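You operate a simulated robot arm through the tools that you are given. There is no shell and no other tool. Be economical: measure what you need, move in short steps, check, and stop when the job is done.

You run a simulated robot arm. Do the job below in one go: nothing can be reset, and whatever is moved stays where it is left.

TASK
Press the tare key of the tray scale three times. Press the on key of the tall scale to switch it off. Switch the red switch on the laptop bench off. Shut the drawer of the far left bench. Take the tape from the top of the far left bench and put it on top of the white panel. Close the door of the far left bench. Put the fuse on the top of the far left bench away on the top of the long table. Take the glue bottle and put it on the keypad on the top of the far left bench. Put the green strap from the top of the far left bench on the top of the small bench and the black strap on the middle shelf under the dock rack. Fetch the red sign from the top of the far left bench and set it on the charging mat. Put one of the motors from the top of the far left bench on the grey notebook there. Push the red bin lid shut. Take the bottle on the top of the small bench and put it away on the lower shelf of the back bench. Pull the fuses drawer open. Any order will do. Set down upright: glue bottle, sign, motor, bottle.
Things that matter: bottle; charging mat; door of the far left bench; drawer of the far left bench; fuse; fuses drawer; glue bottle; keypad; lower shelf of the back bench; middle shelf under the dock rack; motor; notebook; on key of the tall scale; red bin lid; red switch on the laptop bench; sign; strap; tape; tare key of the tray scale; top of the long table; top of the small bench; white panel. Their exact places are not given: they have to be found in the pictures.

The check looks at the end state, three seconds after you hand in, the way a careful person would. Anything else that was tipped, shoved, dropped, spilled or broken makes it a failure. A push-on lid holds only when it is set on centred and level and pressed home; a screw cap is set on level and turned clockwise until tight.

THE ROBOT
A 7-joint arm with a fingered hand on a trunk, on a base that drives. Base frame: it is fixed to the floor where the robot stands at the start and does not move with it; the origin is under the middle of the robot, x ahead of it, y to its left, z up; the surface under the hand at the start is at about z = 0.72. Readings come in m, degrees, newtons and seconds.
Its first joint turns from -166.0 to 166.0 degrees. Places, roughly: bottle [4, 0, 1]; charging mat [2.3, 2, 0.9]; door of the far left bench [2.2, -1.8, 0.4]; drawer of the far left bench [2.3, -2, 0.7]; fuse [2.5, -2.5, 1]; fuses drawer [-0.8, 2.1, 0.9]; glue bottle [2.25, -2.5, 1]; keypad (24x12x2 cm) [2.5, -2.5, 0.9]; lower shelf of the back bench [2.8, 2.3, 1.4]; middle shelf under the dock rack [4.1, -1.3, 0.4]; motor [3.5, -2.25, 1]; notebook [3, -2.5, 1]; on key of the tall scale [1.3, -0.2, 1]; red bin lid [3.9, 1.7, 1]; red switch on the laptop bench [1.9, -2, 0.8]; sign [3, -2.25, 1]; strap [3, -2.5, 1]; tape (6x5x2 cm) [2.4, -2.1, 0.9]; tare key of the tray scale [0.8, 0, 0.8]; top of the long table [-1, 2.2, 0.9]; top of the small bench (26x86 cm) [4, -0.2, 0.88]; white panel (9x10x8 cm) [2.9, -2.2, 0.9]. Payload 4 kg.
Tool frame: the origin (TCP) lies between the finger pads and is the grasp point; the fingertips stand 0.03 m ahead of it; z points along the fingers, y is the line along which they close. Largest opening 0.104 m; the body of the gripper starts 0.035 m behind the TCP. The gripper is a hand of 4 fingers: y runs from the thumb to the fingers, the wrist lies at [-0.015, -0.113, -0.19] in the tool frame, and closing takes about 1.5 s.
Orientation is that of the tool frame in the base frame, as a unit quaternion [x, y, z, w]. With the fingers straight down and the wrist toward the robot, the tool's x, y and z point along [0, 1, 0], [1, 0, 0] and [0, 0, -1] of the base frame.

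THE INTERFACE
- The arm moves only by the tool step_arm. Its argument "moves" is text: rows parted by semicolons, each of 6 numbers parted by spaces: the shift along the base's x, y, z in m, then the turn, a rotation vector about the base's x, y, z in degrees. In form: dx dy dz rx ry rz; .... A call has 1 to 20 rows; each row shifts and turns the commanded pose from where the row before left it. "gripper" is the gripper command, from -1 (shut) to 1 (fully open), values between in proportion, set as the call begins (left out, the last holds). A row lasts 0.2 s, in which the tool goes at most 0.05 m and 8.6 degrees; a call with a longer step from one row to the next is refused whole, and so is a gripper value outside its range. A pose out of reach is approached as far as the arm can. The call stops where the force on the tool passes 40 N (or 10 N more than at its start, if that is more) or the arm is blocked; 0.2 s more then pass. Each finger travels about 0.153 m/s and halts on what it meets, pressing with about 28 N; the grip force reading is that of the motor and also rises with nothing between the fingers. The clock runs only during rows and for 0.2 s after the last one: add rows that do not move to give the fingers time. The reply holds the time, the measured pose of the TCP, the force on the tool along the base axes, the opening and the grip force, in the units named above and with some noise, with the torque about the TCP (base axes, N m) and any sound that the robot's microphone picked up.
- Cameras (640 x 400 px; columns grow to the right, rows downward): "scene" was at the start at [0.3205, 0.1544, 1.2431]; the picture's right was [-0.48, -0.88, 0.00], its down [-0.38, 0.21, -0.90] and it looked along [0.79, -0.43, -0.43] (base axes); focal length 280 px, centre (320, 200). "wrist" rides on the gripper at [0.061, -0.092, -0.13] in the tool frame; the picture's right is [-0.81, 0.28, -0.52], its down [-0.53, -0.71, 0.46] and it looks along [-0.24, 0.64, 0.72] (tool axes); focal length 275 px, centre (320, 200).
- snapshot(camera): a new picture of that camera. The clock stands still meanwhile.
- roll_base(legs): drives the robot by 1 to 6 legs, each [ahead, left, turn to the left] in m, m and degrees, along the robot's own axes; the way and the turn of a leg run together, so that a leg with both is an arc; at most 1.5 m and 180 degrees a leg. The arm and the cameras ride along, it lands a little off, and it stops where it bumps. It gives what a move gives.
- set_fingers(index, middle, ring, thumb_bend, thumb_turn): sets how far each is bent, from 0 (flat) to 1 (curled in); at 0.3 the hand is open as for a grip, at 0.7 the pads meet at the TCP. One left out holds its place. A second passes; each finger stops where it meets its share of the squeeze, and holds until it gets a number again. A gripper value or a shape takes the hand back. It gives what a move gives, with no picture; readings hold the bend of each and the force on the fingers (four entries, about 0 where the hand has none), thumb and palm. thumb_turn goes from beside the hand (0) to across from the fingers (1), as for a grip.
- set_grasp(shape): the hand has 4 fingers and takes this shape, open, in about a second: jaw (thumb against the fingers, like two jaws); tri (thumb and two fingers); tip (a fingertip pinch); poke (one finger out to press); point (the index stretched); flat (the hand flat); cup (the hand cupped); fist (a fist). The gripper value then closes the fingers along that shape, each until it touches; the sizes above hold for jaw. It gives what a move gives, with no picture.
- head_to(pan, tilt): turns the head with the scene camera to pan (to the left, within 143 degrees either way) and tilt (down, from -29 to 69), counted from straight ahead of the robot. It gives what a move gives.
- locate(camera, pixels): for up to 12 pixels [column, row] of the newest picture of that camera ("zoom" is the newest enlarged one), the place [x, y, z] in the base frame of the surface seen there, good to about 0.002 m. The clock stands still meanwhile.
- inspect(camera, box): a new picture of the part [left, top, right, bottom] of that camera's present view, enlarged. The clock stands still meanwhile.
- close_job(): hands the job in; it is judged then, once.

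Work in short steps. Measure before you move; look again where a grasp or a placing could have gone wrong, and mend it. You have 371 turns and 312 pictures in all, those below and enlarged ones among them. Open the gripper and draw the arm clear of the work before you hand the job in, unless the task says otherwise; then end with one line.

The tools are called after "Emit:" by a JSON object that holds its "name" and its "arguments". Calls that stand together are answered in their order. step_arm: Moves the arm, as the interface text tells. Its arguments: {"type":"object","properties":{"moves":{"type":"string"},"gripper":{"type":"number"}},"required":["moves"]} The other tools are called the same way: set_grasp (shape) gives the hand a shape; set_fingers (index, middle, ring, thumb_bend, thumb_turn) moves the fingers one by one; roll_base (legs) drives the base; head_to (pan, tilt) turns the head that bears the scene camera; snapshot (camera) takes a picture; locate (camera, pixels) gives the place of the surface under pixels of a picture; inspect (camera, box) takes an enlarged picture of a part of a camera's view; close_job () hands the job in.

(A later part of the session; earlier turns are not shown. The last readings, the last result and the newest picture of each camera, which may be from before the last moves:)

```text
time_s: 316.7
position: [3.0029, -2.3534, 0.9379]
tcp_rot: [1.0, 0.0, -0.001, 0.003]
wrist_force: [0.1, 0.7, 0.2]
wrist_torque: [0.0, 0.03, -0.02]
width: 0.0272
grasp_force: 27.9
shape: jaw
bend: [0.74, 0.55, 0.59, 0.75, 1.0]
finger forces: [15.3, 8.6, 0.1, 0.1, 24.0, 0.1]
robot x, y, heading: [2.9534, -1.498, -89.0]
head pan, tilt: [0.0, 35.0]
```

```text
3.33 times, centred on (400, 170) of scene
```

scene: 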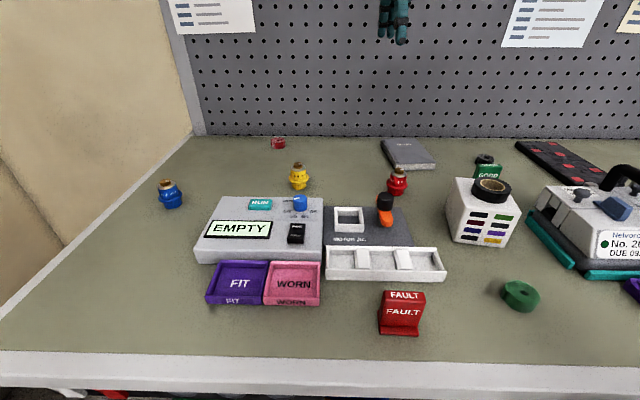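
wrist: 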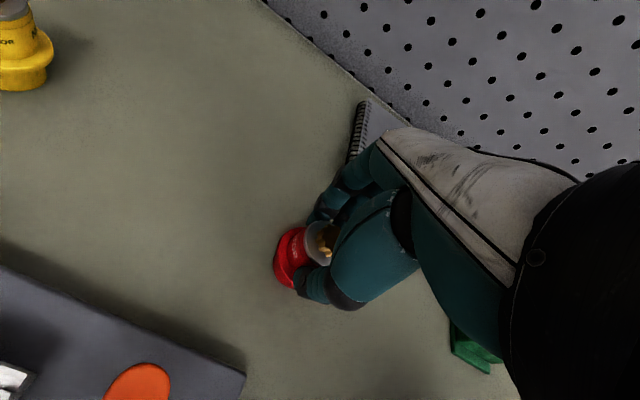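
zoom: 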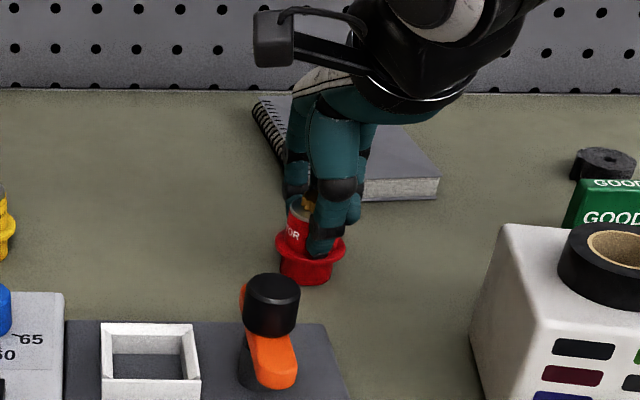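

Gripped. Lift and move over the notebook.

Emit:
{"name": "step_arm", "arguments": {"moves": "0 0 0.02 0 0 0;0 0 0.03 0 0 0;0 0 0.02 0 0 0;-0.02 -0.04 0 0 0 0;-0.02 -0.04 0 0 0 0;-0.02 -0.04 0 0 0 0;-0.006 -0.012 0 0 0 0;0 0 0 0 0 0"}}

Emit:
{"name": "snapshot", "arguments": {"camera": "wrist"}}

Emit:
{"name": "inspect", "arguments": {"camera": "scene", "box": [340, 90, 500, 210]}}

```text
time_s: 318.5
position: [2.9388, -2.4853, 1.0086]
tcp_rot: [1.0, 0.0, 0.0, 0.002]
wrist_force: [-0.2, 0.6, -1.0]
wrist_torque: [0.01, -0.03, 0.02]
width: 0.027
grasp_force: 27.7
shape: jaw
bend: [0.74, 0.55, 0.59, 0.75, 1.0]
finger forces: [15.3, 8.7, 0.0, 0.1, 24.1, 0.1]
robot x, y, heading: [2.9556, -1.5006, -88.8]
head pan, tilt: [0.0, 35.0]
```

```text
132 pictures are left
```

wrist: 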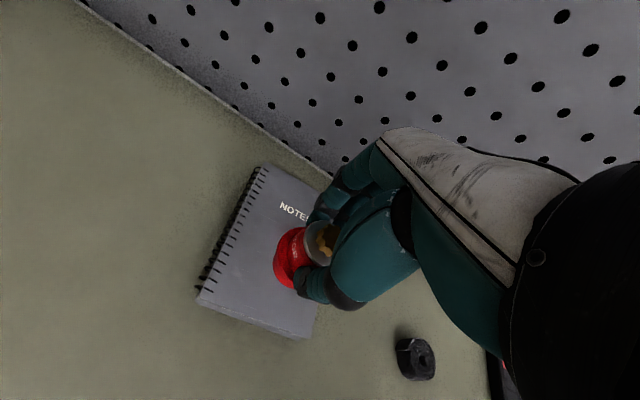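

```text
3.33 times, centred on (420, 150) of scene
```

zoom: 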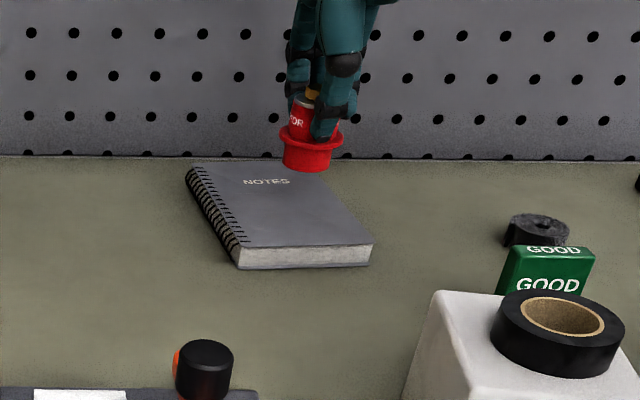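

Lower onto the notebook.

Emit:
{"name": "step_arm", "arguments": {"moves": "0 -0.005 -0.03 0 0 0;0 0 -0.012 0 0 0;0 0 -0.004 0 0 0;0 0 -0.003 0 0 0;0 0 0 0 0 0"}}

Emit:
{"name": "step_arm", "arguments": {"moves": "0 0 -0.002 0 0 0;0 0 -0.002 0 0 0;0 0 0 0 0 0"}}

```text
time_s: 319.7
position: [2.936, -2.491, 0.9588]
tcp_rot: [1.0, 0.0, 0.0, 0.004]
wrist_force: [1.3, 0.7, 3.4]
wrist_torque: [-0.04, -0.01, 0.04]
width: 0.0271
grasp_force: 28.5
shape: jaw
bend: [0.74, 0.55, 0.59, 0.75, 1.0]
finger forces: [15.2, 8.5, 0.1, 0.0, 25.1, 0.0]
robot x, y, heading: [2.9523, -1.4988, -88.7]
head pan, tilt: [0.0, 35.0]
```

```text
time_s: 320.5
position: [2.9357, -2.4907, 0.957]
tcp_rot: [1.0, -0.001, 0.0, 0.005]
wrist_force: [0.1, 4.6, 24.4]
wrist_torque: [-0.04, -0.01, -0.01]
width: 0.0279
grasp_force: 28.0
shape: jaw
bend: [0.74, 0.55, 0.59, 0.75, 1.0]
finger forces: [16.8, 10.3, 0.0, 0.0, 30.7, 0.1]
robot x, y, heading: [2.9504, -1.5013, -89.1]
head pan, tilt: [0.0, 35.0]
```

Contact; ease 3 mm up, open and lift.

Emit:
{"name": "step_arm", "arguments": {"moves": "0 0 0.003 0 0 0;0 0 0 0 0 0;0 0 0 0 0 0;0 0 0 0 0 0;0 0 0 0 0 0", "gripper": 0.5}}

Emit:
{"name": "step_arm", "arguments": {"moves": "0 0 0.03 0 0 0;0 0 0.045 0 0 0;0 0 0.045 0 0 0;0 0 0.045 0 0 0;0 0.02 0.045 0 0 0;0 0.04 0 0 0 0;0 0 0 0 0 0"}}

Emit:
{"name": "snapshot", "arguments": {"camera": "scene"}}

Emit:
{"name": "inspect", "arguments": {"camera": "scene", "box": [340, 90, 500, 210]}}

```text
time_s: 321.7
position: [2.9358, -2.4903, 0.9585]
tcp_rot: [1.0, -0.001, 0.0, 0.002]
wrist_force: [-0.2, 0.1, 0.0]
wrist_torque: [0.01, 0.01, 0.03]
width: 0.0778
grasp_force: 0.0
shape: jaw
bend: [0.27, 0.36, 0.33, 0.54, 0.99]
finger forces: [0.0, 0.0, 0.0, 0.0, 0.1, 0.1]
robot x, y, heading: [2.9537, -1.4978, -88.7]
head pan, tilt: [0.0, 35.0]
```

```text
time_s: 323.3
position: [2.9346, -2.4357, 1.1666]
tcp_rot: [1.0, 0.0, 0.0, 0.002]
wrist_force: [-0.1, 0.8, -0.2]
wrist_torque: [0.01, 0.02, -0.01]
width: 0.0779
grasp_force: 0.1
shape: jaw
bend: [0.27, 0.36, 0.33, 0.54, 0.99]
finger forces: [0.1, 0.0, 0.0, 0.0, 0.0, 0.0]
robot x, y, heading: [2.9545, -1.4984, -88.9]
head pan, tilt: [0.0, 35.0]
```

```text
130 pictures are left
```

scene: 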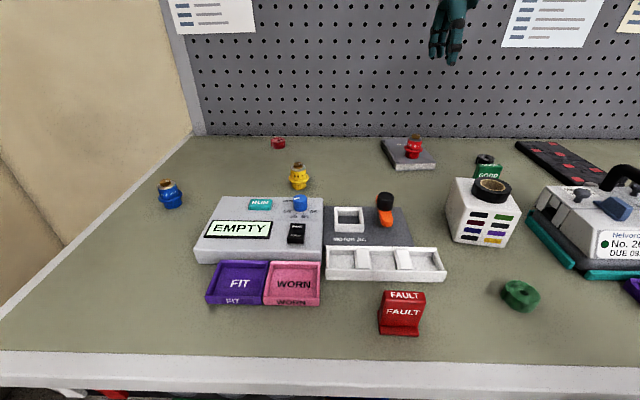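

```text
3.33 times, centred on (420, 150) of scene
```

zoom: 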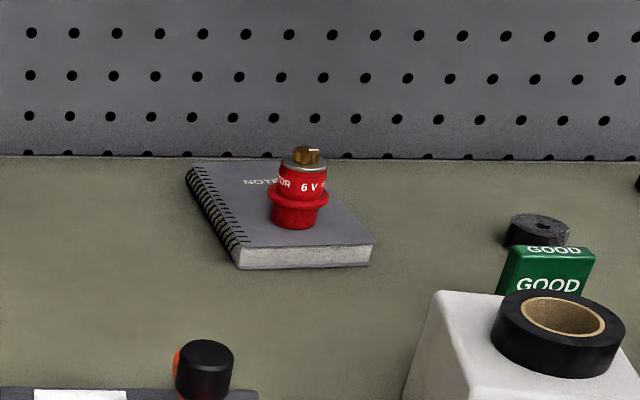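

Motor stands on the notebook. Next the glue bottle: shift base right toward x≈2.4.

Emit:
{"name": "step_arm", "arguments": {"moves": "0 0 0.045 0 0 0;0 0 0.045 0 0 0;0 0 0 0 0 0", "gripper": 1}}

Emit:
{"name": "roll_base", "arguments": {"legs": [[0, -0.57, -1]]}}

Emit:
{"name": "head_to", "arguments": {"pan": -5, "tilt": 35}}

Emit:
{"name": "snapshot", "arguments": {"camera": "scene"}}

Emit:
{"name": "snapshot", "arguments": {"camera": "wrist"}}

```text
time_s: 324.1
position: [2.935, -2.4346, 1.2611]
tcp_rot: [1.0, -0.001, 0.0, 0.003]
wrist_force: [-0.6, -0.6, -0.4]
wrist_torque: [-0.02, -0.01, 0.04]
width: 0.1038
grasp_force: 0.0
shape: jaw
bend: [0.3, 0.3, 0.3, 0.3, 0.98]
finger forces: [0.1, 0.1, 0.0, 0.0, 0.1, 0.1]
robot x, y, heading: [2.9547, -1.4994, -88.6]
head pan, tilt: [0.0, 35.0]
```

```text
time_s: 327.3
position: [2.3454, -2.4409, 1.2605]
tcp_rot: [1.0, -0.01, 0.0, 0.002]
wrist_force: [0.0, -0.4, -0.6]
wrist_torque: [0.01, -0.02, 0.01]
width: 0.1038
grasp_force: 0.0
shape: jaw
bend: [0.3, 0.3, 0.3, 0.3, 0.98]
finger forces: [0.0, 0.0, 0.0, 0.0, 0.0, 0.0]
robot x, y, heading: [2.3816, -1.5059, -90.0]
head pan, tilt: [0.0, 35.0]
```

```text
time_s: 328.0
position: [2.3439, -2.4408, 1.2608]
tcp_rot: [1.0, -0.009, 0.0, 0.002]
wrist_force: [-0.5, 0.8, -0.5]
wrist_torque: [-0.01, -0.01, 0.02]
width: 0.1038
grasp_force: 0.1
shape: jaw
bend: [0.3, 0.3, 0.3, 0.3, 0.98]
finger forces: [0.0, 0.1, 0.0, 0.0, 0.1, 0.0]
robot x, y, heading: [2.3789, -1.5089, -90.0]
head pan, tilt: [-5.0, 35.0]
```

```text
128 pictures are left
```

scene: 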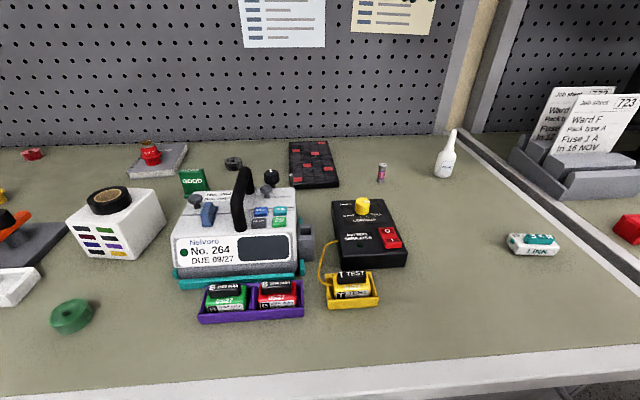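

```text
127 pictures are left
```

wrist: 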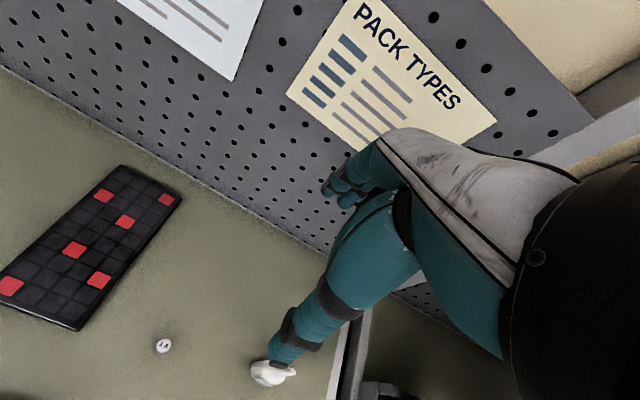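

Emit:
{"name": "inspect", "arguments": {"camera": "scene", "box": [360, 110, 500, 200]}}

Emit:
{"name": "locate", "arguments": {"camera": "zoom", "pixels": [[388, 260], [345, 260], [425, 265], [385, 300], [410, 110], [395, 200], [400, 165], [97, 285], [97, 250], [95, 325], [390, 310]]}}

Emit:
{"name": "locate", "arguments": {"camera": "scene", "pixels": [[290, 142], [330, 140], [300, 186], [338, 185], [313, 165], [382, 165]]}}

```text
4.44 times, centred on (430, 155) of scene
```

zoom: 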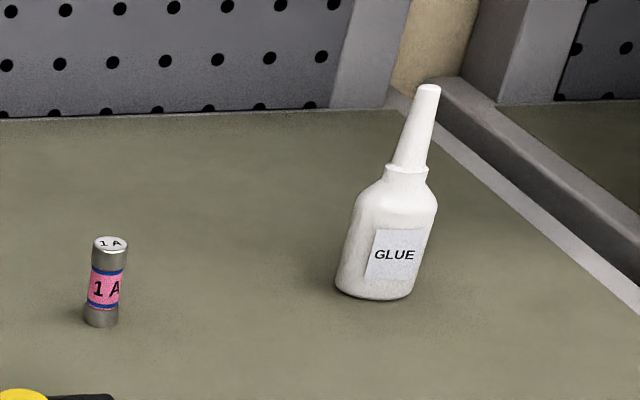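

```text
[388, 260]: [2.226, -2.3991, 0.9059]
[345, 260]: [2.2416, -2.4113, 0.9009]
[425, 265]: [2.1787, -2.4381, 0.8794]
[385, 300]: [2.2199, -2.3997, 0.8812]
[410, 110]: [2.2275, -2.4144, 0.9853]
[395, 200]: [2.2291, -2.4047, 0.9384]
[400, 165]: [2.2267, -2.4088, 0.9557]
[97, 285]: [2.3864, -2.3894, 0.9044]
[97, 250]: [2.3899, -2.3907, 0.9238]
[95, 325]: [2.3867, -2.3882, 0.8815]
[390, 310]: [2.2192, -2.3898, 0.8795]
```

```text
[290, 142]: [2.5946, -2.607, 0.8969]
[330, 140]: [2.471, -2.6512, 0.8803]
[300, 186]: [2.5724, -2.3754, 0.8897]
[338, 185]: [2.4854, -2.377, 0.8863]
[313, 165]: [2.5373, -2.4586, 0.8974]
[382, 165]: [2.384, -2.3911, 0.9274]
```

Glue body centre (2.227,-2.412), r≈1.7 cm, z 0.88–0.945, nozzle to 1.0 – a side grasp is needed. I move the base 0.17 m left, and orient the hand sideways-forward as for the bottle, with the tri shape.

Emit:
{"name": "roll_base", "arguments": {"legs": [[0, 0.17, 0]]}}

Emit:
{"name": "set_grasp", "arguments": {"shape": "tri"}}

Emit:
{"name": "step_arm", "arguments": {"moves": "-0.022 0.015 0 0 0 -8.2;-0.022 0.015 0 0 0 -8.2;-0.022 0.015 0 0 0 -8.2;-0.022 0.015 0 0 0 -8.2;-0.022 0.015 0 0 0 -8.2;-0.022 0.015 0 0 0 -8.2;-0.022 0.015 0 0 0 -8.2;-0.022 0.015 0 0 0 -8.2;-0.022 0.015 0 0 0 -8.2;-0.022 0.015 0 0 0 -8.2;-0.022 0.015 0 0 0 -8;0 0 0 0 0 0"}}

Emit:
{"name": "step_arm", "arguments": {"moves": "0 0 0 -8 0 0;0 0 0 -8 0 0;0 0 0 -8 0 0;0 0 0 -8 0 0;0 0 0 -8 0 0;0 0 0 -8 0 0;0 0 0 -8 0 0;0 0 0 -8 0 0;0 0 0 -8 0 0;0 0 0 -3 0 0;0 0 0 0 0 0"}}

Emit:
{"name": "snapshot", "arguments": {"camera": "scene"}}

Emit:
{"name": "snapshot", "arguments": {"camera": "wrist"}}

```text
time_s: 329.5
position: [2.5143, -2.4405, 1.2616]
tcp_rot: [1.0, -0.01, 0.0, 0.002]
wrist_force: [-0.7, -0.3, 0.7]
wrist_torque: [0.03, 0.0, 0.0]
width: 0.1035
grasp_force: 0.1
shape: jaw
bend: [0.3, 0.3, 0.3, 0.3, 0.98]
finger forces: [0.1, 0.1, 0.1, 0.0, 0.0, 0.1]
robot x, y, heading: [2.5527, -1.5072, -89.4]
head pan, tilt: [-5.0, 35.0]
```

```text
time_s: 330.4
position: [2.5143, -2.4409, 1.2607]
tcp_rot: [1.0, -0.01, -0.001, 0.003]
wrist_force: [-0.6, -0.4, 0.7]
wrist_torque: [0.01, 0.0, -0.01]
width: 0.1039
grasp_force: 0.0
shape: tri
bend: [0.3, 0.3, 0.99, 0.3, 0.98]
finger forces: [0.0, 0.0, 0.1, 0.0, 0.0, 0.1]
robot x, y, heading: [2.5501, -1.5087, -89.9]
head pan, tilt: [-5.0, 35.0]
```

```text
time_s: 333.0
position: [2.2699, -2.2753, 1.2591]
tcp_rot: [-0.7, 0.714, 0.002, -0.003]
wrist_force: [0.3, -0.2, -1.4]
wrist_torque: [-0.02, 0.02, 0.04]
width: 0.1038
grasp_force: 0.0
shape: tri
bend: [0.3, 0.3, 0.99, 0.3, 0.98]
finger forces: [0.0, 0.1, 0.0, 0.0, 0.1, 0.0]
robot x, y, heading: [2.5493, -1.5085, -89.8]
head pan, tilt: [-5.0, 35.0]
```

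```text
time_s: 335.4
position: [2.2801, -2.2619, 1.2905]
tcp_rot: [-0.604, 0.604, -0.357, -0.378]
wrist_force: [-0.2, 0.4, 0.0]
wrist_torque: [-0.03, 0.0, -0.04]
width: 0.1037
grasp_force: 0.1
shape: tri
bend: [0.3, 0.3, 0.99, 0.3, 0.98]
finger forces: [0.0, 0.0, 0.0, 0.1, 0.0, 0.0]
out of reach, approached as far as the arm can: row 8, 9, 10
robot x, y, heading: [2.5503, -1.5064, -89.8]
head pan, tilt: [-5.0, 35.0]
```

```text
125 pictures are left
```

scene: 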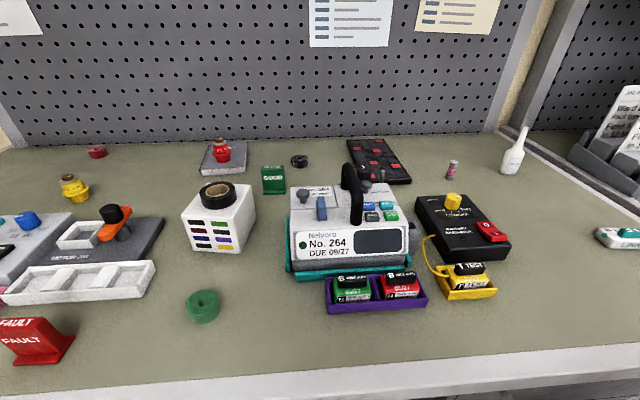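

```text
124 pictures are left
```

wrist: 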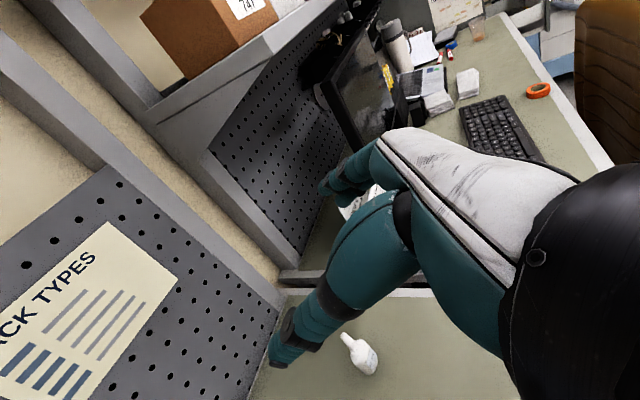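

Emit:
{"name": "locate", "arguments": {"camera": "scene", "pixels": [[508, 240], [497, 225], [475, 203], [490, 232], [600, 235], [453, 195], [598, 230]]}}

Emit:
{"name": "step_arm", "arguments": {"moves": "-0.01 -0.01 -0.04 0 0 0;-0.01 -0.01 -0.04 -3 0 0;-0.01 -0.01 -0.04 -4 0 0;-0.01 0 -0.04 0 0 0;-0.005 0 -0.04 0 0 0;0 0 -0.04 0 0 0;0 0 -0.04 0 0 0;0 0 0 0 0 0"}}

Emit:
{"name": "snapshot", "arguments": {"camera": "wrist"}}

Emit:
{"name": "snapshot", "arguments": {"camera": "scene"}}

```text
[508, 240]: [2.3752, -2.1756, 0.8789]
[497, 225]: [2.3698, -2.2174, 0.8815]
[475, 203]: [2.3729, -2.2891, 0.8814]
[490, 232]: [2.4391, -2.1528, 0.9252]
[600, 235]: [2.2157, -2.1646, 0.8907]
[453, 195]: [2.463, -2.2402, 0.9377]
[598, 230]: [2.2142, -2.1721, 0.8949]
```

```text
time_s: 337.2
position: [2.2802, -2.2609, 1.2916]
tcp_rot: [-0.6, 0.603, -0.364, -0.379]
wrist_force: [0.4, -0.2, -0.3]
wrist_torque: [0.03, 0.01, 0.02]
width: 0.1042
grasp_force: 0.0
shape: tri
bend: [0.3, 0.3, 0.99, 0.3, 0.98]
finger forces: [0.1, 0.0, 0.1, 0.0, 0.1, 0.1]
out of reach, approached as far as the arm can: row 1, 2, 3, 4, 5, 6, 7
robot x, y, heading: [2.5539, -1.5083, -89.8]
head pan, tilt: [-5.0, 35.0]
```

```text
123 pictures are left
```

wrist: 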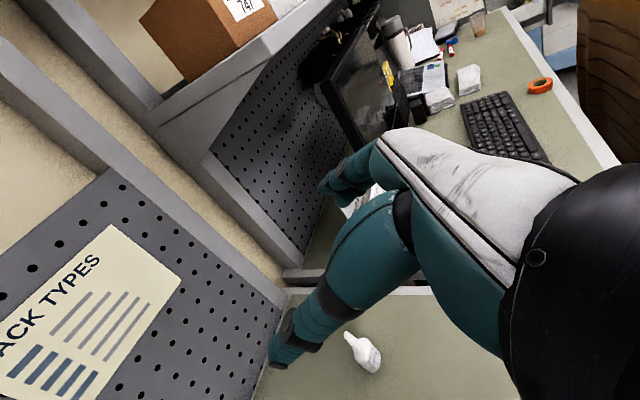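

```text
122 pictures are left
```

scene: 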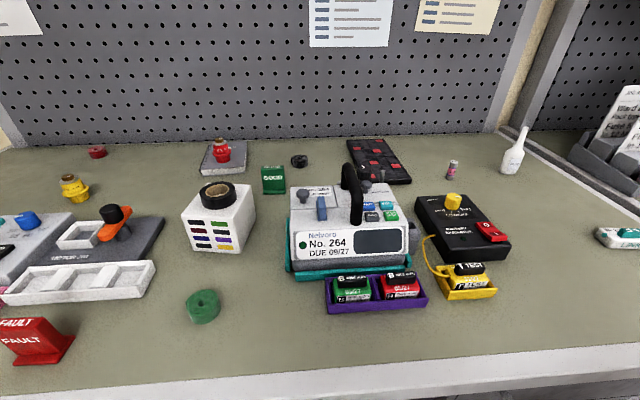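

The arm is stuck near a limit; I push the commanded pose outward.

Emit:
{"name": "step_arm", "arguments": {"moves": "-0.02 -0.04 0 0 0 0;-0.02 -0.04 0 0 0 0;-0.02 -0.03 0 0 0 0;0 0 0 0 0 0;0 0 0 0 0 0"}}

```text
time_s: 338.4
position: [2.2219, -2.3713, 1.2918]
tcp_rot: [-0.599, 0.604, -0.364, -0.379]
wrist_force: [0.8, 0.0, -0.2]
wrist_torque: [0.01, -0.02, 0.01]
width: 0.1039
grasp_force: 0.1
shape: tri
bend: [0.3, 0.3, 0.99, 0.3, 0.98]
finger forces: [0.1, 0.1, 0.1, 0.0, 0.0, 0.0]
robot x, y, heading: [2.546, -1.5046, -89.7]
head pan, tilt: [-5.0, 35.0]
```

That worked. Lower here to z≈1.12 with pitch correction, then use the base to set the standoff.

Emit:
{"name": "step_arm", "arguments": {"moves": "0 0 -0.04 -3 0 0;0 0 -0.04 -4 0 0;0 0 -0.04 0 0 0;0 0 -0.04 0 0 0;0 0 0 0 0 0"}}

Emit:
{"name": "roll_base", "arguments": {"legs": [[-0.1, 0, 0]]}}

Emit:
{"name": "step_arm", "arguments": {"moves": "0 0 -0.04 0 0 0;0 0 -0.04 0 0 0;0 0 -0.04 0 0 0;0 0 -0.03 0 0 0;0 0 0 0 0 0"}}

Emit:
{"name": "snapshot", "arguments": {"camera": "wrist"}}

Emit:
{"name": "head_to", "arguments": {"pan": -20, "tilt": 35}}

Emit:
{"name": "snapshot", "arguments": {"camera": "scene"}}

```text
time_s: 339.6
position: [2.2208, -2.3721, 1.2827]
tcp_rot: [-0.599, 0.603, -0.365, -0.379]
wrist_force: [0.7, -0.7, 0.1]
wrist_torque: [-0.01, -0.02, 0.0]
width: 0.1043
grasp_force: 0.1
shape: tri
bend: [0.3, 0.3, 0.99, 0.3, 0.98]
finger forces: [0.0, 0.1, 0.0, 0.0, 0.1, 0.0]
out of reach, approached as far as the arm can: row 1, 2, 3, 4
robot x, y, heading: [2.5502, -1.5104, -89.8]
head pan, tilt: [-5.0, 35.0]
```

```text
time_s: 340.7
position: [2.2163, -2.2705, 1.2833]
tcp_rot: [-0.598, 0.605, -0.364, -0.38]
wrist_force: [0.1, -0.3, -0.7]
wrist_torque: [-0.01, -0.01, 0.01]
width: 0.1039
grasp_force: 0.1
shape: tri
bend: [0.3, 0.3, 0.99, 0.3, 0.98]
finger forces: [0.1, 0.1, 0.0, 0.1, 0.0, 0.0]
robot x, y, heading: [2.5535, -1.4087, -89.9]
head pan, tilt: [-5.0, 35.0]
```

```text
time_s: 341.9
position: [2.2166, -2.2706, 1.2827]
tcp_rot: [-0.598, 0.605, -0.362, -0.38]
wrist_force: [0.7, -0.2, 0.3]
wrist_torque: [-0.02, 0.01, 0.0]
width: 0.104
grasp_force: 0.0
shape: tri
bend: [0.3, 0.3, 0.99, 0.3, 0.98]
finger forces: [0.0, 0.0, 0.1, 0.1, 0.0, 0.0]
out of reach, approached as far as the arm can: row 1, 2, 3, 4
robot x, y, heading: [2.5507, -1.4048, -89.9]
head pan, tilt: [-5.0, 35.0]
```

```text
121 pictures are left
```

wrist: 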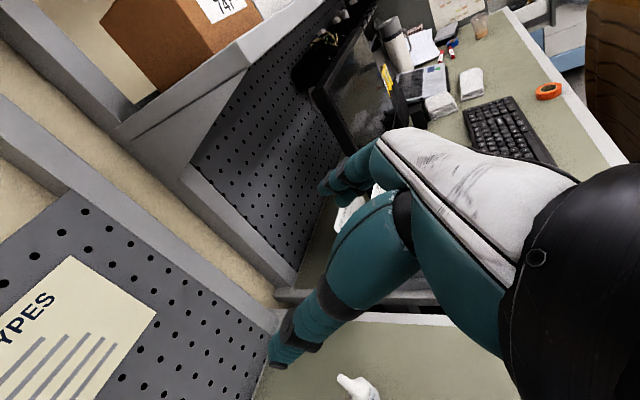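

```text
time_s: 342.7
position: [2.2162, -2.2712, 1.2829]
tcp_rot: [-0.598, 0.606, -0.363, -0.379]
wrist_force: [0.2, 0.5, 0.0]
wrist_torque: [-0.04, 0.02, 0.02]
width: 0.1041
grasp_force: 0.1
shape: tri
bend: [0.3, 0.3, 0.99, 0.3, 0.98]
finger forces: [0.0, 0.0, 0.0, 0.0, 0.1, 0.0]
robot x, y, heading: [2.5524, -1.4034, -89.9]
head pan, tilt: [-20.0, 35.0]
```

```text
120 pictures are left
```

scene: 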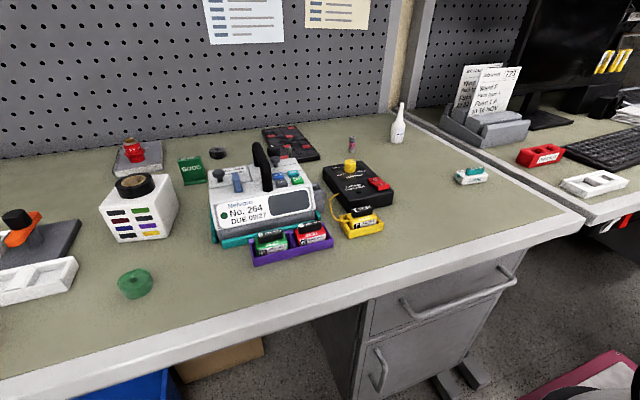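

This wrist branch cannot go down. I'll return to hand-down, and instead lean the hand sideways ~50° about its closing axis so the nozzle clears the palm.

Emit:
{"name": "step_arm", "arguments": {"moves": "0 0 0 7.8 0 0;0 0 0 7.8 0 0;0 0 0 7.8 0 0;0 0 0 7.8 0 0;0 0 0 7.8 0 0;0 0 0 7.8 0 0;0 0 0 7.8 0 0;0 0 0 7.8 0 0;0 0 0 0 0 0"}}

Emit:
{"name": "step_arm", "arguments": {"moves": "0.01 0 0 0 0 8.2;0.01 0 0 0 0 8.2;0.01 0 0 0 0 8.2;0.01 0 0 0 0 8.2;0.01 0 0 0 0 8.2;0.01 0 0 0 0 8.2;0.01 0 0 0 0 8.2;0.01 0 0 0 0 8.2;0.01 0 0 0 0 8.2;0.01 0 0 0 0 8.2;0.01 0 0 0 0 8;0 0 0 0 0 0"}}

Emit:
{"name": "set_grasp", "arguments": {"shape": "jaw"}}

Emit:
{"name": "locate", "arguments": {"camera": "scene", "pixels": [[262, 143], [260, 165], [268, 185], [280, 155], [225, 175], [300, 178], [210, 205], [318, 195], [400, 130], [400, 105], [352, 150]]}}

```text
time_s: 344.7
position: [2.2147, -2.2707, 1.2844]
tcp_rot: [0.708, -0.706, -0.004, 0.015]
wrist_force: [0.2, 0.3, -0.6]
wrist_torque: [-0.01, 0.04, -0.03]
width: 0.1042
grasp_force: 0.0
shape: tri
bend: [0.3, 0.3, 0.99, 0.3, 0.98]
finger forces: [0.0, 0.0, 0.0, 0.0, 0.1, 0.0]
robot x, y, heading: [2.5528, -1.4076, -90.0]
head pan, tilt: [-20.0, 35.0]
```

```text
time_s: 347.3
position: [2.3255, -2.271, 1.2834]
tcp_rot: [1.0, 0.003, 0.009, 0.013]
wrist_force: [0.5, -0.6, 0.0]
wrist_torque: [0.01, -0.04, 0.0]
width: 0.1039
grasp_force: 0.1
shape: tri
bend: [0.3, 0.3, 0.99, 0.3, 0.98]
finger forces: [0.0, 0.0, 0.1, 0.1, 0.1, 0.1]
robot x, y, heading: [2.5519, -1.4081, -90.0]
head pan, tilt: [-20.0, 35.0]
```

```text
time_s: 348.2
position: [2.3249, -2.2708, 1.2846]
tcp_rot: [1.0, 0.002, 0.009, 0.014]
wrist_force: [0.2, -0.2, 0.5]
wrist_torque: [0.01, 0.0, 0.05]
width: 0.1043
grasp_force: 0.0
shape: jaw
bend: [0.3, 0.3, 0.3, 0.3, 0.98]
finger forces: [0.0, 0.0, 0.0, 0.0, 0.0, 0.1]
robot x, y, heading: [2.5517, -1.4096, -90.4]
head pan, tilt: [-20.0, 35.0]
```

```text
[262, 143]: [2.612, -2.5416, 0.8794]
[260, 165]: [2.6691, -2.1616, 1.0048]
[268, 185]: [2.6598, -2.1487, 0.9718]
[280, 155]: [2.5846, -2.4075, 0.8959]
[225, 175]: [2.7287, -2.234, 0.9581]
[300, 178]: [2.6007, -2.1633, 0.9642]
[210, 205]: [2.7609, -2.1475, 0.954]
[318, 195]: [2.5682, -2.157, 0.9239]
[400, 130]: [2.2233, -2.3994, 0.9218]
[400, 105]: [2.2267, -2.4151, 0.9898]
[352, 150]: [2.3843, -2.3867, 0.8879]
```

Device handle is at (2.665,-2.16…-2.27), top ≈1.04. Move in and roll the hand 50° about the closing axis, hovering over the glue.

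Emit:
{"name": "roll_base", "arguments": {"legs": [[0.1, 0, 0]]}}

Emit:
{"name": "step_arm", "arguments": {"moves": "-0.01 -0.005 0 0 7.2 0;-0.01 -0.005 0 0 7.2 0;-0.01 -0.005 0 0 7.2 0;-0.01 -0.005 -0.02 0 7.2 0;-0.01 -0.005 -0.03 0 7.2 0;-0.01 -0.005 -0.03 0 7.2 0;-0.01 -0.005 -0.03 0 7 0;0 0 0 0 0 0"}}

Emit:
{"name": "snapshot", "arguments": {"camera": "wrist"}}

Emit:
{"name": "snapshot", "arguments": {"camera": "scene"}}

```text
time_s: 349.3
position: [2.3262, -2.3728, 1.2854]
tcp_rot: [1.0, 0.002, 0.009, 0.013]
wrist_force: [-0.1, -1.1, 0.5]
wrist_torque: [0.03, 0.01, 0.03]
width: 0.104
grasp_force: 0.1
shape: jaw
bend: [0.3, 0.3, 0.3, 0.3, 0.98]
finger forces: [0.1, 0.0, 0.1, 0.0, 0.0, 0.1]
robot x, y, heading: [2.5506, -1.5056, -89.9]
head pan, tilt: [-20.0, 35.0]
```

```text
time_s: 351.1
position: [2.2515, -2.4081, 1.1743]
tcp_rot: [0.909, 0.007, -0.416, 0.011]
wrist_force: [0.7, 0.6, 0.1]
wrist_torque: [0.0, -0.01, 0.02]
width: 0.1041
grasp_force: 0.0
shape: jaw
bend: [0.3, 0.3, 0.3, 0.3, 0.98]
finger forces: [0.0, 0.0, 0.1, 0.1, 0.1, 0.1]
robot x, y, heading: [2.5525, -1.5089, -90.0]
head pan, tilt: [-20.0, 35.0]
```

```text
119 pictures are left
```

wrist: 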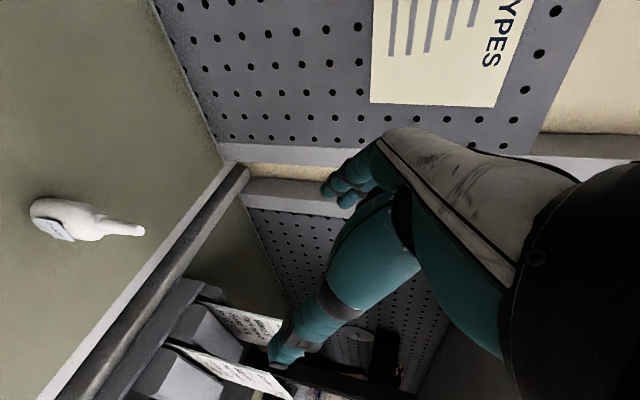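

```text
118 pictures are left
```

scene: 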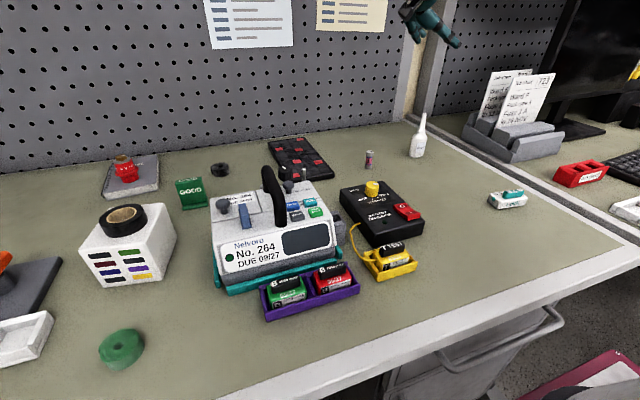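

Tilt 49°. Use tri, go to a pre-grasp at the +x side of the glue, then check.

Emit:
{"name": "set_grasp", "arguments": {"shape": "tri"}}

Emit:
{"name": "step_arm", "arguments": {"moves": "0.03 0 -0.02 0 0 0;0.03 -0.002 -0.03 0 0 0;0.02 -0.002 -0.04 0 0 0;0 0 -0.04 0 0 0;0 0 -0.03 0 0 0;0 0 0 0 0 0"}}

Emit:
{"name": "snapshot", "arguments": {"camera": "wrist"}}

Emit:
{"name": "snapshot", "arguments": {"camera": "scene"}}

```text
time_s: 352.0
position: [2.2505, -2.4089, 1.1755]
tcp_rot: [0.909, 0.008, -0.416, 0.011]
wrist_force: [0.8, -0.1, 0.4]
wrist_torque: [0.0, 0.03, 0.01]
width: 0.1039
grasp_force: 0.1
shape: tri
bend: [0.3, 0.3, 0.99, 0.3, 0.98]
finger forces: [0.1, 0.1, 0.1, 0.0, 0.0, 0.0]
robot x, y, heading: [2.55, -1.5111, -90.2]
head pan, tilt: [-20.0, 35.0]
```

```text
time_s: 353.4
position: [2.3358, -2.4117, 1.0165]
tcp_rot: [0.91, 0.007, -0.415, 0.011]
wrist_force: [-0.2, 0.1, 0.1]
wrist_torque: [0.01, 0.01, -0.02]
width: 0.1039
grasp_force: 0.1
shape: tri
bend: [0.3, 0.3, 0.99, 0.3, 0.98]
finger forces: [0.1, 0.0, 0.0, 0.0, 0.0, 0.0]
robot x, y, heading: [2.5482, -1.5064, -90.2]
head pan, tilt: [-20.0, 35.0]
```

```text
117 pictures are left
```

wrist: 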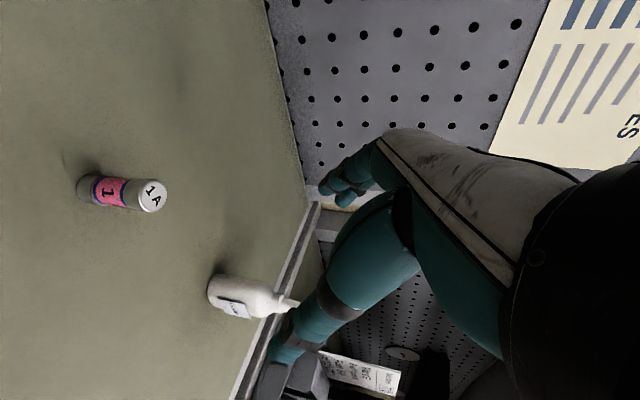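

```text
116 pictures are left
```

scene: 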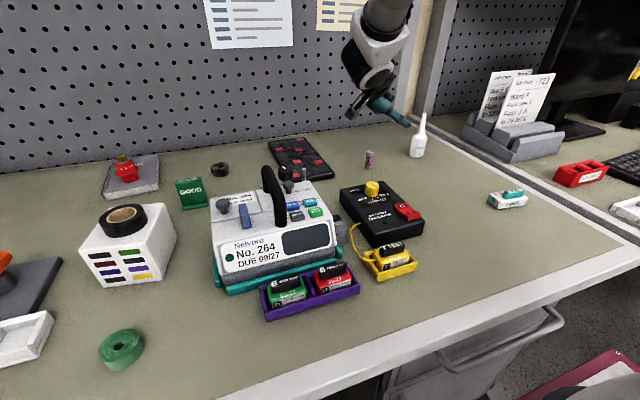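

Predicted grasp pixel (259,296) lies on the glue's upper body. Advance along the tool axis and close.

Emit:
{"name": "step_arm", "arguments": {"moves": "-0.03 0 -0.024 0 0 0;-0.03 0 -0.024 0 0 0;-0.03 0 -0.024 0 0 0;-0.018 0 -0.0135 0 0 0;0 0 0 0 0 0"}}

Emit:
{"name": "snapshot", "arguments": {"camera": "wrist"}}

Emit:
{"name": "inspect", "arguments": {"camera": "scene", "box": [340, 40, 500, 180]}}

```text
time_s: 354.6
position: [2.2255, -2.4116, 0.9294]
tcp_rot: [0.909, 0.008, -0.417, 0.011]
wrist_force: [0.1, -0.3, 0.3]
wrist_torque: [0.03, -0.05, 0.01]
width: 0.104
grasp_force: 0.1
shape: tri
bend: [0.3, 0.3, 0.99, 0.3, 0.98]
finger forces: [0.0, 0.0, 0.0, 0.0, 0.0, 0.1]
robot x, y, heading: [2.5512, -1.5093, -90.3]
head pan, tilt: [-20.0, 35.0]
```

```text
115 pictures are left
```

wrist: 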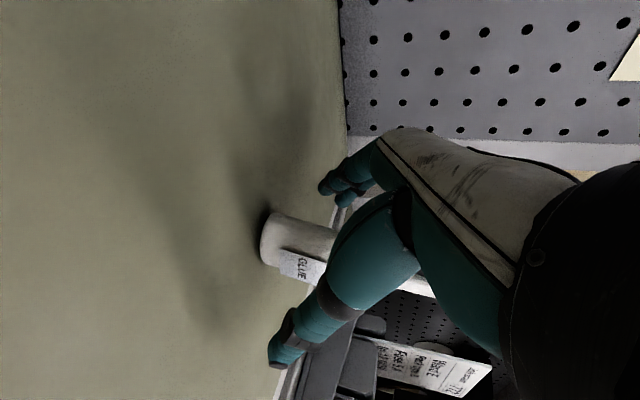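

```text
2.86 times, centred on (420, 110) of scene
```

zoom: 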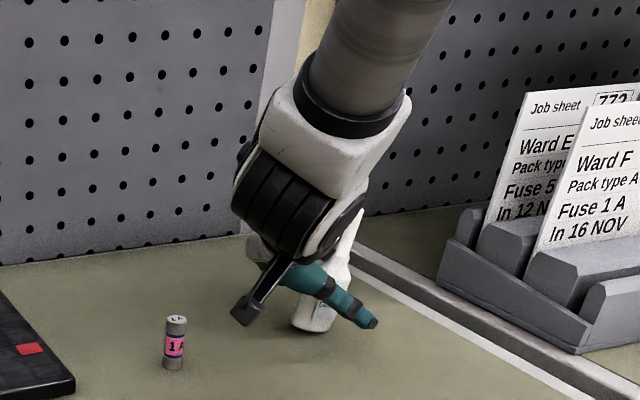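

Glue body lies between thumb and fingers. Close.

Emit:
{"name": "step_arm", "arguments": {"moves": "0 0 0 0 0 0;0 0 0 0 0 0;0 0 0 0 0 0;0 0 0 0 0 0;0 0 0 0 0 0;0 0 0 0 0 0", "gripper": -1}}

Emit:
{"name": "step_arm", "arguments": {"moves": "0 0 0.01 0 0 0;0 0 0.03 0 0 0;0 0 0.04 0 0 0;0 0 0.04 0 0 0;0 0 0 0 0 0"}}

Emit:
{"name": "snapshot", "arguments": {"camera": "wrist"}}

Emit:
{"name": "inspect", "arguments": {"camera": "scene", "box": [340, 20, 500, 160]}}

```text
time_s: 356.0
position: [2.2268, -2.4125, 0.9285]
tcp_rot: [0.909, 0.007, -0.416, 0.011]
wrist_force: [0.0, -0.2, -0.7]
wrist_torque: [0.02, 0.02, -0.01]
width: 0.0223
grasp_force: 27.3
shape: tri
bend: [0.73, 0.6, 1.0, 0.74, 1.0]
finger forces: [12.7, 11.0, 0.0, 0.0, 24.8, 0.0]
robot x, y, heading: [2.5517, -1.512, -90.2]
head pan, tilt: [-20.0, 35.0]
```

```text
time_s: 357.2
position: [2.2295, -2.4079, 1.05]
tcp_rot: [0.909, 0.007, -0.416, 0.011]
wrist_force: [-0.5, 0.6, 0.3]
wrist_torque: [-0.03, -0.02, 0.02]
width: 0.0224
grasp_force: 27.8
shape: tri
bend: [0.73, 0.6, 1.0, 0.74, 1.0]
finger forces: [12.7, 11.1, 0.0, 0.0, 24.7, 0.1]
robot x, y, heading: [2.5502, -1.5132, -90.3]
head pan, tilt: [-20.0, 35.0]
```

```text
113 pictures are left
```

wrist: 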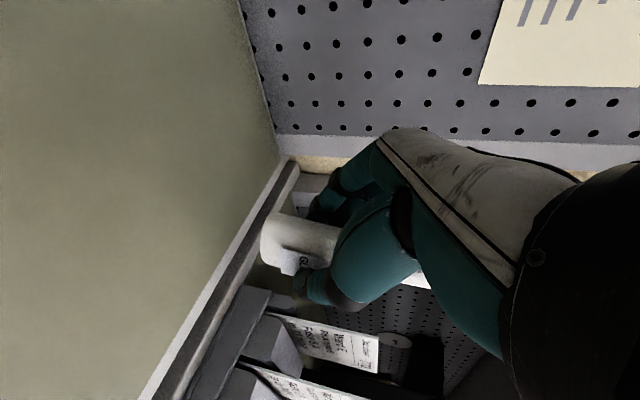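

```text
2.86 times, centred on (420, 90) of scene
```

zoom: 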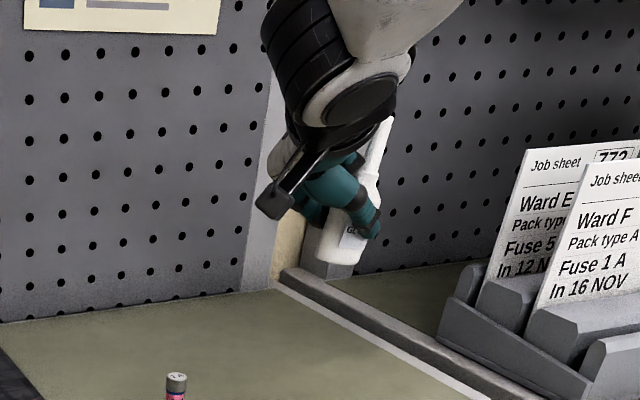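

Held. Keep the arm configuration and carry it with the base: raise, then shift the base 0.305 m left so the glue is over the keypad.

Emit:
{"name": "step_arm", "arguments": {"moves": "0 0 0.04 0 0 0;0 0 0.02 0 0 0;0 0 0 0 0 0"}}

Emit:
{"name": "roll_base", "arguments": {"legs": [[0, 0.305, 0]]}}

Emit:
{"name": "snapshot", "arguments": {"camera": "scene"}}

Emit:
{"name": "snapshot", "arguments": {"camera": "wrist"}}

```text
time_s: 358.0
position: [2.2286, -2.4111, 1.11]
tcp_rot: [0.909, 0.007, -0.416, 0.011]
wrist_force: [-0.8, 0.0, -0.9]
wrist_torque: [0.02, -0.01, 0.0]
width: 0.0223
grasp_force: 28.3
shape: tri
bend: [0.73, 0.6, 1.0, 0.74, 1.0]
finger forces: [12.7, 11.0, 0.1, 0.1, 24.7, 0.0]
robot x, y, heading: [2.5458, -1.5097, -90.4]
head pan, tilt: [-20.0, 35.0]
```

```text
time_s: 360.1
position: [2.5445, -2.4099, 1.1099]
tcp_rot: [0.909, 0.008, -0.416, 0.01]
wrist_force: [0.3, -0.1, -0.7]
wrist_torque: [0.02, -0.01, 0.02]
width: 0.0226
grasp_force: 28.3
shape: tri
bend: [0.73, 0.6, 1.0, 0.75, 1.0]
finger forces: [12.7, 11.0, 0.0, 0.1, 24.6, 0.0]
robot x, y, heading: [2.8653, -1.5089, -89.9]
head pan, tilt: [-20.0, 35.0]
```

```text
111 pictures are left
```

scene: 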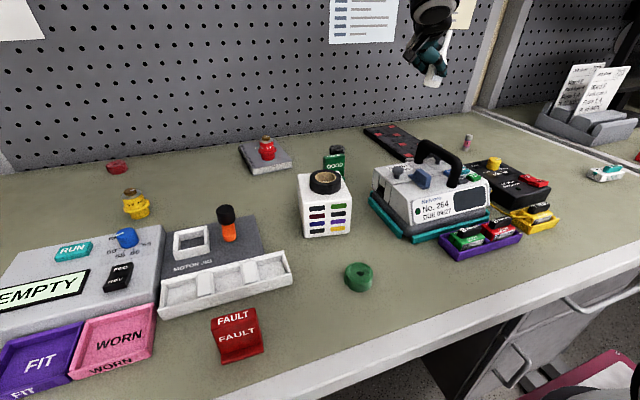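

```text
110 pictures are left
```

wrist: 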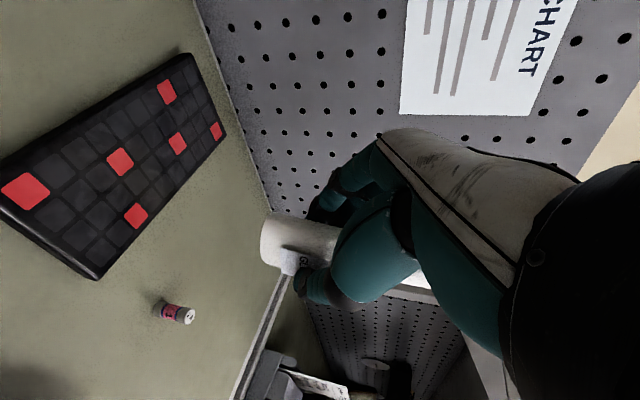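

Move to the keypad centre and descend to 2 cm above, checking.

Emit:
{"name": "step_arm", "arguments": {"moves": "0 -0.04 0 0 0 0;-0.002 -0.04 0 0 0 0;0 0 -0.04 0 0 0;0 0 -0.04 0 0 0;0 0 -0.04 0 0 0;0 0 -0.02 0 0 0;0 0 0 0 0 0"}}

Emit:
{"name": "snapshot", "arguments": {"camera": "wrist"}}

Emit:
{"name": "inspect", "arguments": {"camera": "scene", "box": [340, 40, 520, 200]}}

```text
time_s: 361.8
position: [2.5415, -2.4925, 0.9691]
tcp_rot: [0.909, 0.008, -0.416, 0.011]
wrist_force: [-0.3, 0.0, -1.0]
wrist_torque: [-0.01, -0.04, 0.01]
width: 0.0222
grasp_force: 28.2
shape: tri
bend: [0.73, 0.6, 1.0, 0.75, 1.0]
finger forces: [12.8, 11.1, 0.1, 0.0, 24.6, 0.0]
robot x, y, heading: [2.862, -1.5139, -90.2]
head pan, tilt: [-20.0, 35.0]
```

```text
109 pictures are left
```

wrist: 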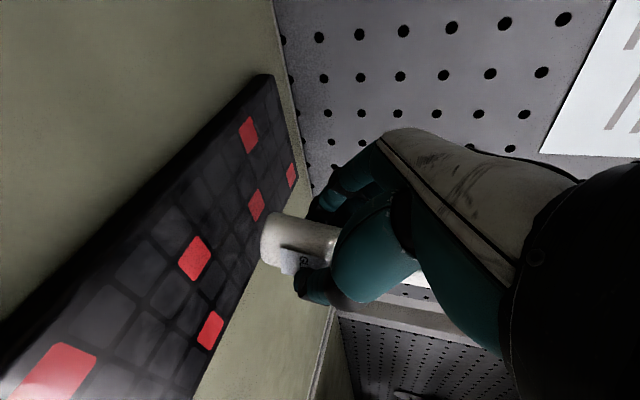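

```text
2.50 times, centred on (430, 120) of scene
```

zoom: 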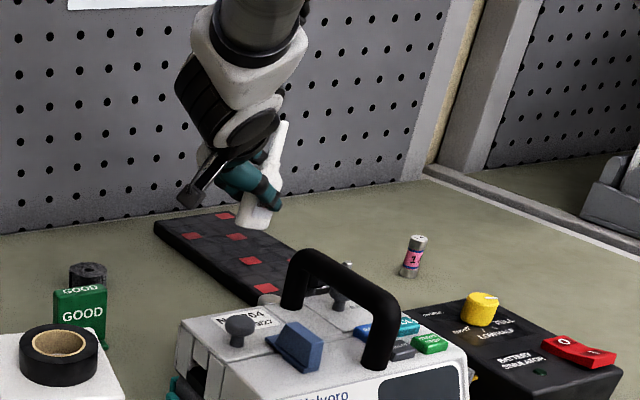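

Emit:
{"name": "locate", "arguments": {"camera": "zoom", "pixels": [[255, 222], [240, 218], [268, 220], [255, 200], [236, 237], [225, 213], [265, 260], [280, 240], [290, 247]]}}

Emit:
{"name": "locate", "arguments": {"camera": "wrist", "pixels": [[270, 235], [265, 250], [285, 215], [300, 240], [255, 205], [295, 180], [270, 80]]}}

```text
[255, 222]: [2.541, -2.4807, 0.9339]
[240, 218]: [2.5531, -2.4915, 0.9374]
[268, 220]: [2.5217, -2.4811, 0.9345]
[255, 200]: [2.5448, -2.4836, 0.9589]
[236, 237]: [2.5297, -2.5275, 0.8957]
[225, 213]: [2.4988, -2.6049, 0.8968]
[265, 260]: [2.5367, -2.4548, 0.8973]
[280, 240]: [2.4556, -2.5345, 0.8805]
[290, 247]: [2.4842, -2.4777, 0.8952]
```

```text
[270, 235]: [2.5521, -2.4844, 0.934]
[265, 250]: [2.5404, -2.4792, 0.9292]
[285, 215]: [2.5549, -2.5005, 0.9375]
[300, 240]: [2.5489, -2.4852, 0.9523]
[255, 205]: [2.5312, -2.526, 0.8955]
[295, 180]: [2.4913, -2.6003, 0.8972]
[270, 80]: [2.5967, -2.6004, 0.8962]
```

Bottle axis ≈ (2.538,-2.497), well inside the keypad. Lower until contact.

Emit:
{"name": "step_arm", "arguments": {"moves": "0 0 -0.015 0 0 0;0 0 -0.004 0 0 0;0 0 -0.003 0 0 0;0 0 0 0 0 0"}}

Emit:
{"name": "step_arm", "arguments": {"moves": "0 0 -0.002 0 0 0;0 0 -0.002 0 0 0;0 0 0 0 0 0"}}

```text
time_s: 362.8
position: [2.5438, -2.4911, 0.948]
tcp_rot: [0.909, 0.008, -0.416, 0.011]
wrist_force: [1.2, -0.2, -0.9]
wrist_torque: [0.0, -0.03, -0.01]
width: 0.0223
grasp_force: 28.2
shape: tri
bend: [0.73, 0.6, 1.0, 0.75, 1.0]
finger forces: [12.7, 10.9, 0.1, 0.1, 24.5, 0.1]
robot x, y, heading: [2.866, -1.5099, -90.1]
head pan, tilt: [-20.0, 35.0]
```

```text
time_s: 363.6
position: [2.5428, -2.4911, 0.9447]
tcp_rot: [0.909, 0.007, -0.416, 0.011]
wrist_force: [0.0, 0.4, 1.9]
wrist_torque: [-0.03, 0.06, 0.01]
width: 0.0227
grasp_force: 28.2
shape: tri
bend: [0.73, 0.6, 1.0, 0.75, 1.0]
finger forces: [12.7, 11.6, 0.0, 0.0, 25.0, 0.1]
robot x, y, heading: [2.8628, -1.5136, -90.1]
head pan, tilt: [-20.0, 35.0]
```

Touching (force turned positive). Open and retreat along the tool axis (+x, up).

Emit:
{"name": "step_arm", "arguments": {"moves": "0 0 -0.0005 0 0 0;0 0 0 0 0 0;0 0 0 0 0 0;0 0 0 0 0 0;0 0 0 0 0 0;0 0 0 0 0 0", "gripper": 1}}

Emit:
{"name": "step_arm", "arguments": {"moves": "0.024 0 0.021 0 0 0;0.03 0 0.026 0 0 0;0.03 0 0.026 0 0 0;0.03 0 0.026 0 0 0;0 0 0.045 0 0 0;0 0 0.045 0 0 0;0 0 0 0 0 0"}}

Emit:
{"name": "snapshot", "arguments": {"camera": "wrist"}}

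Emit:
{"name": "inspect", "arguments": {"camera": "scene", "box": [340, 40, 520, 200]}}

```text
time_s: 364.9
position: [2.5426, -2.4911, 0.9441]
tcp_rot: [0.909, 0.008, -0.416, 0.011]
wrist_force: [0.6, 0.6, -0.3]
wrist_torque: [0.02, -0.03, 0.01]
width: 0.1036
grasp_force: 0.2
shape: tri
bend: [0.3, 0.3, 0.99, 0.3, 0.98]
finger forces: [0.0, 0.0, 0.1, 0.0, 0.0, 0.0]
robot x, y, heading: [2.8629, -1.5134, -90.0]
head pan, tilt: [-20.0, 35.0]
```

```text
time_s: 366.6
position: [2.6552, -2.4946, 1.1333]
tcp_rot: [0.909, 0.008, -0.417, 0.01]
wrist_force: [0.0, 1.1, 0.6]
wrist_torque: [-0.01, -0.02, -0.01]
width: 0.1039
grasp_force: 0.0
shape: tri
bend: [0.3, 0.3, 0.99, 0.3, 0.98]
finger forces: [0.0, 0.0, 0.0, 0.1, 0.1, 0.1]
robot x, y, heading: [2.8654, -1.5103, -90.1]
head pan, tilt: [-20.0, 35.0]
```

```text
107 pictures are left
```

wrist: 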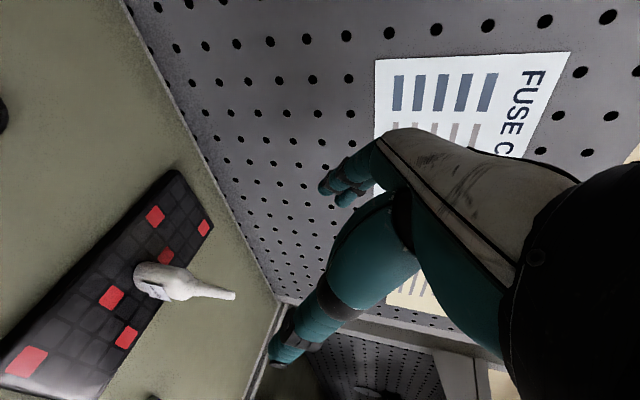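

```text
2.50 times, centred on (430, 120) of scene
```

zoom: 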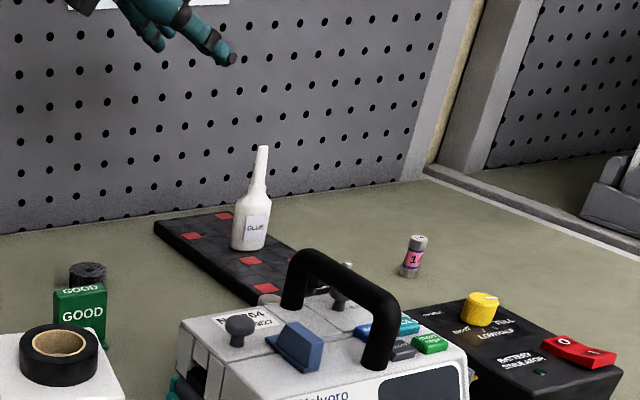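

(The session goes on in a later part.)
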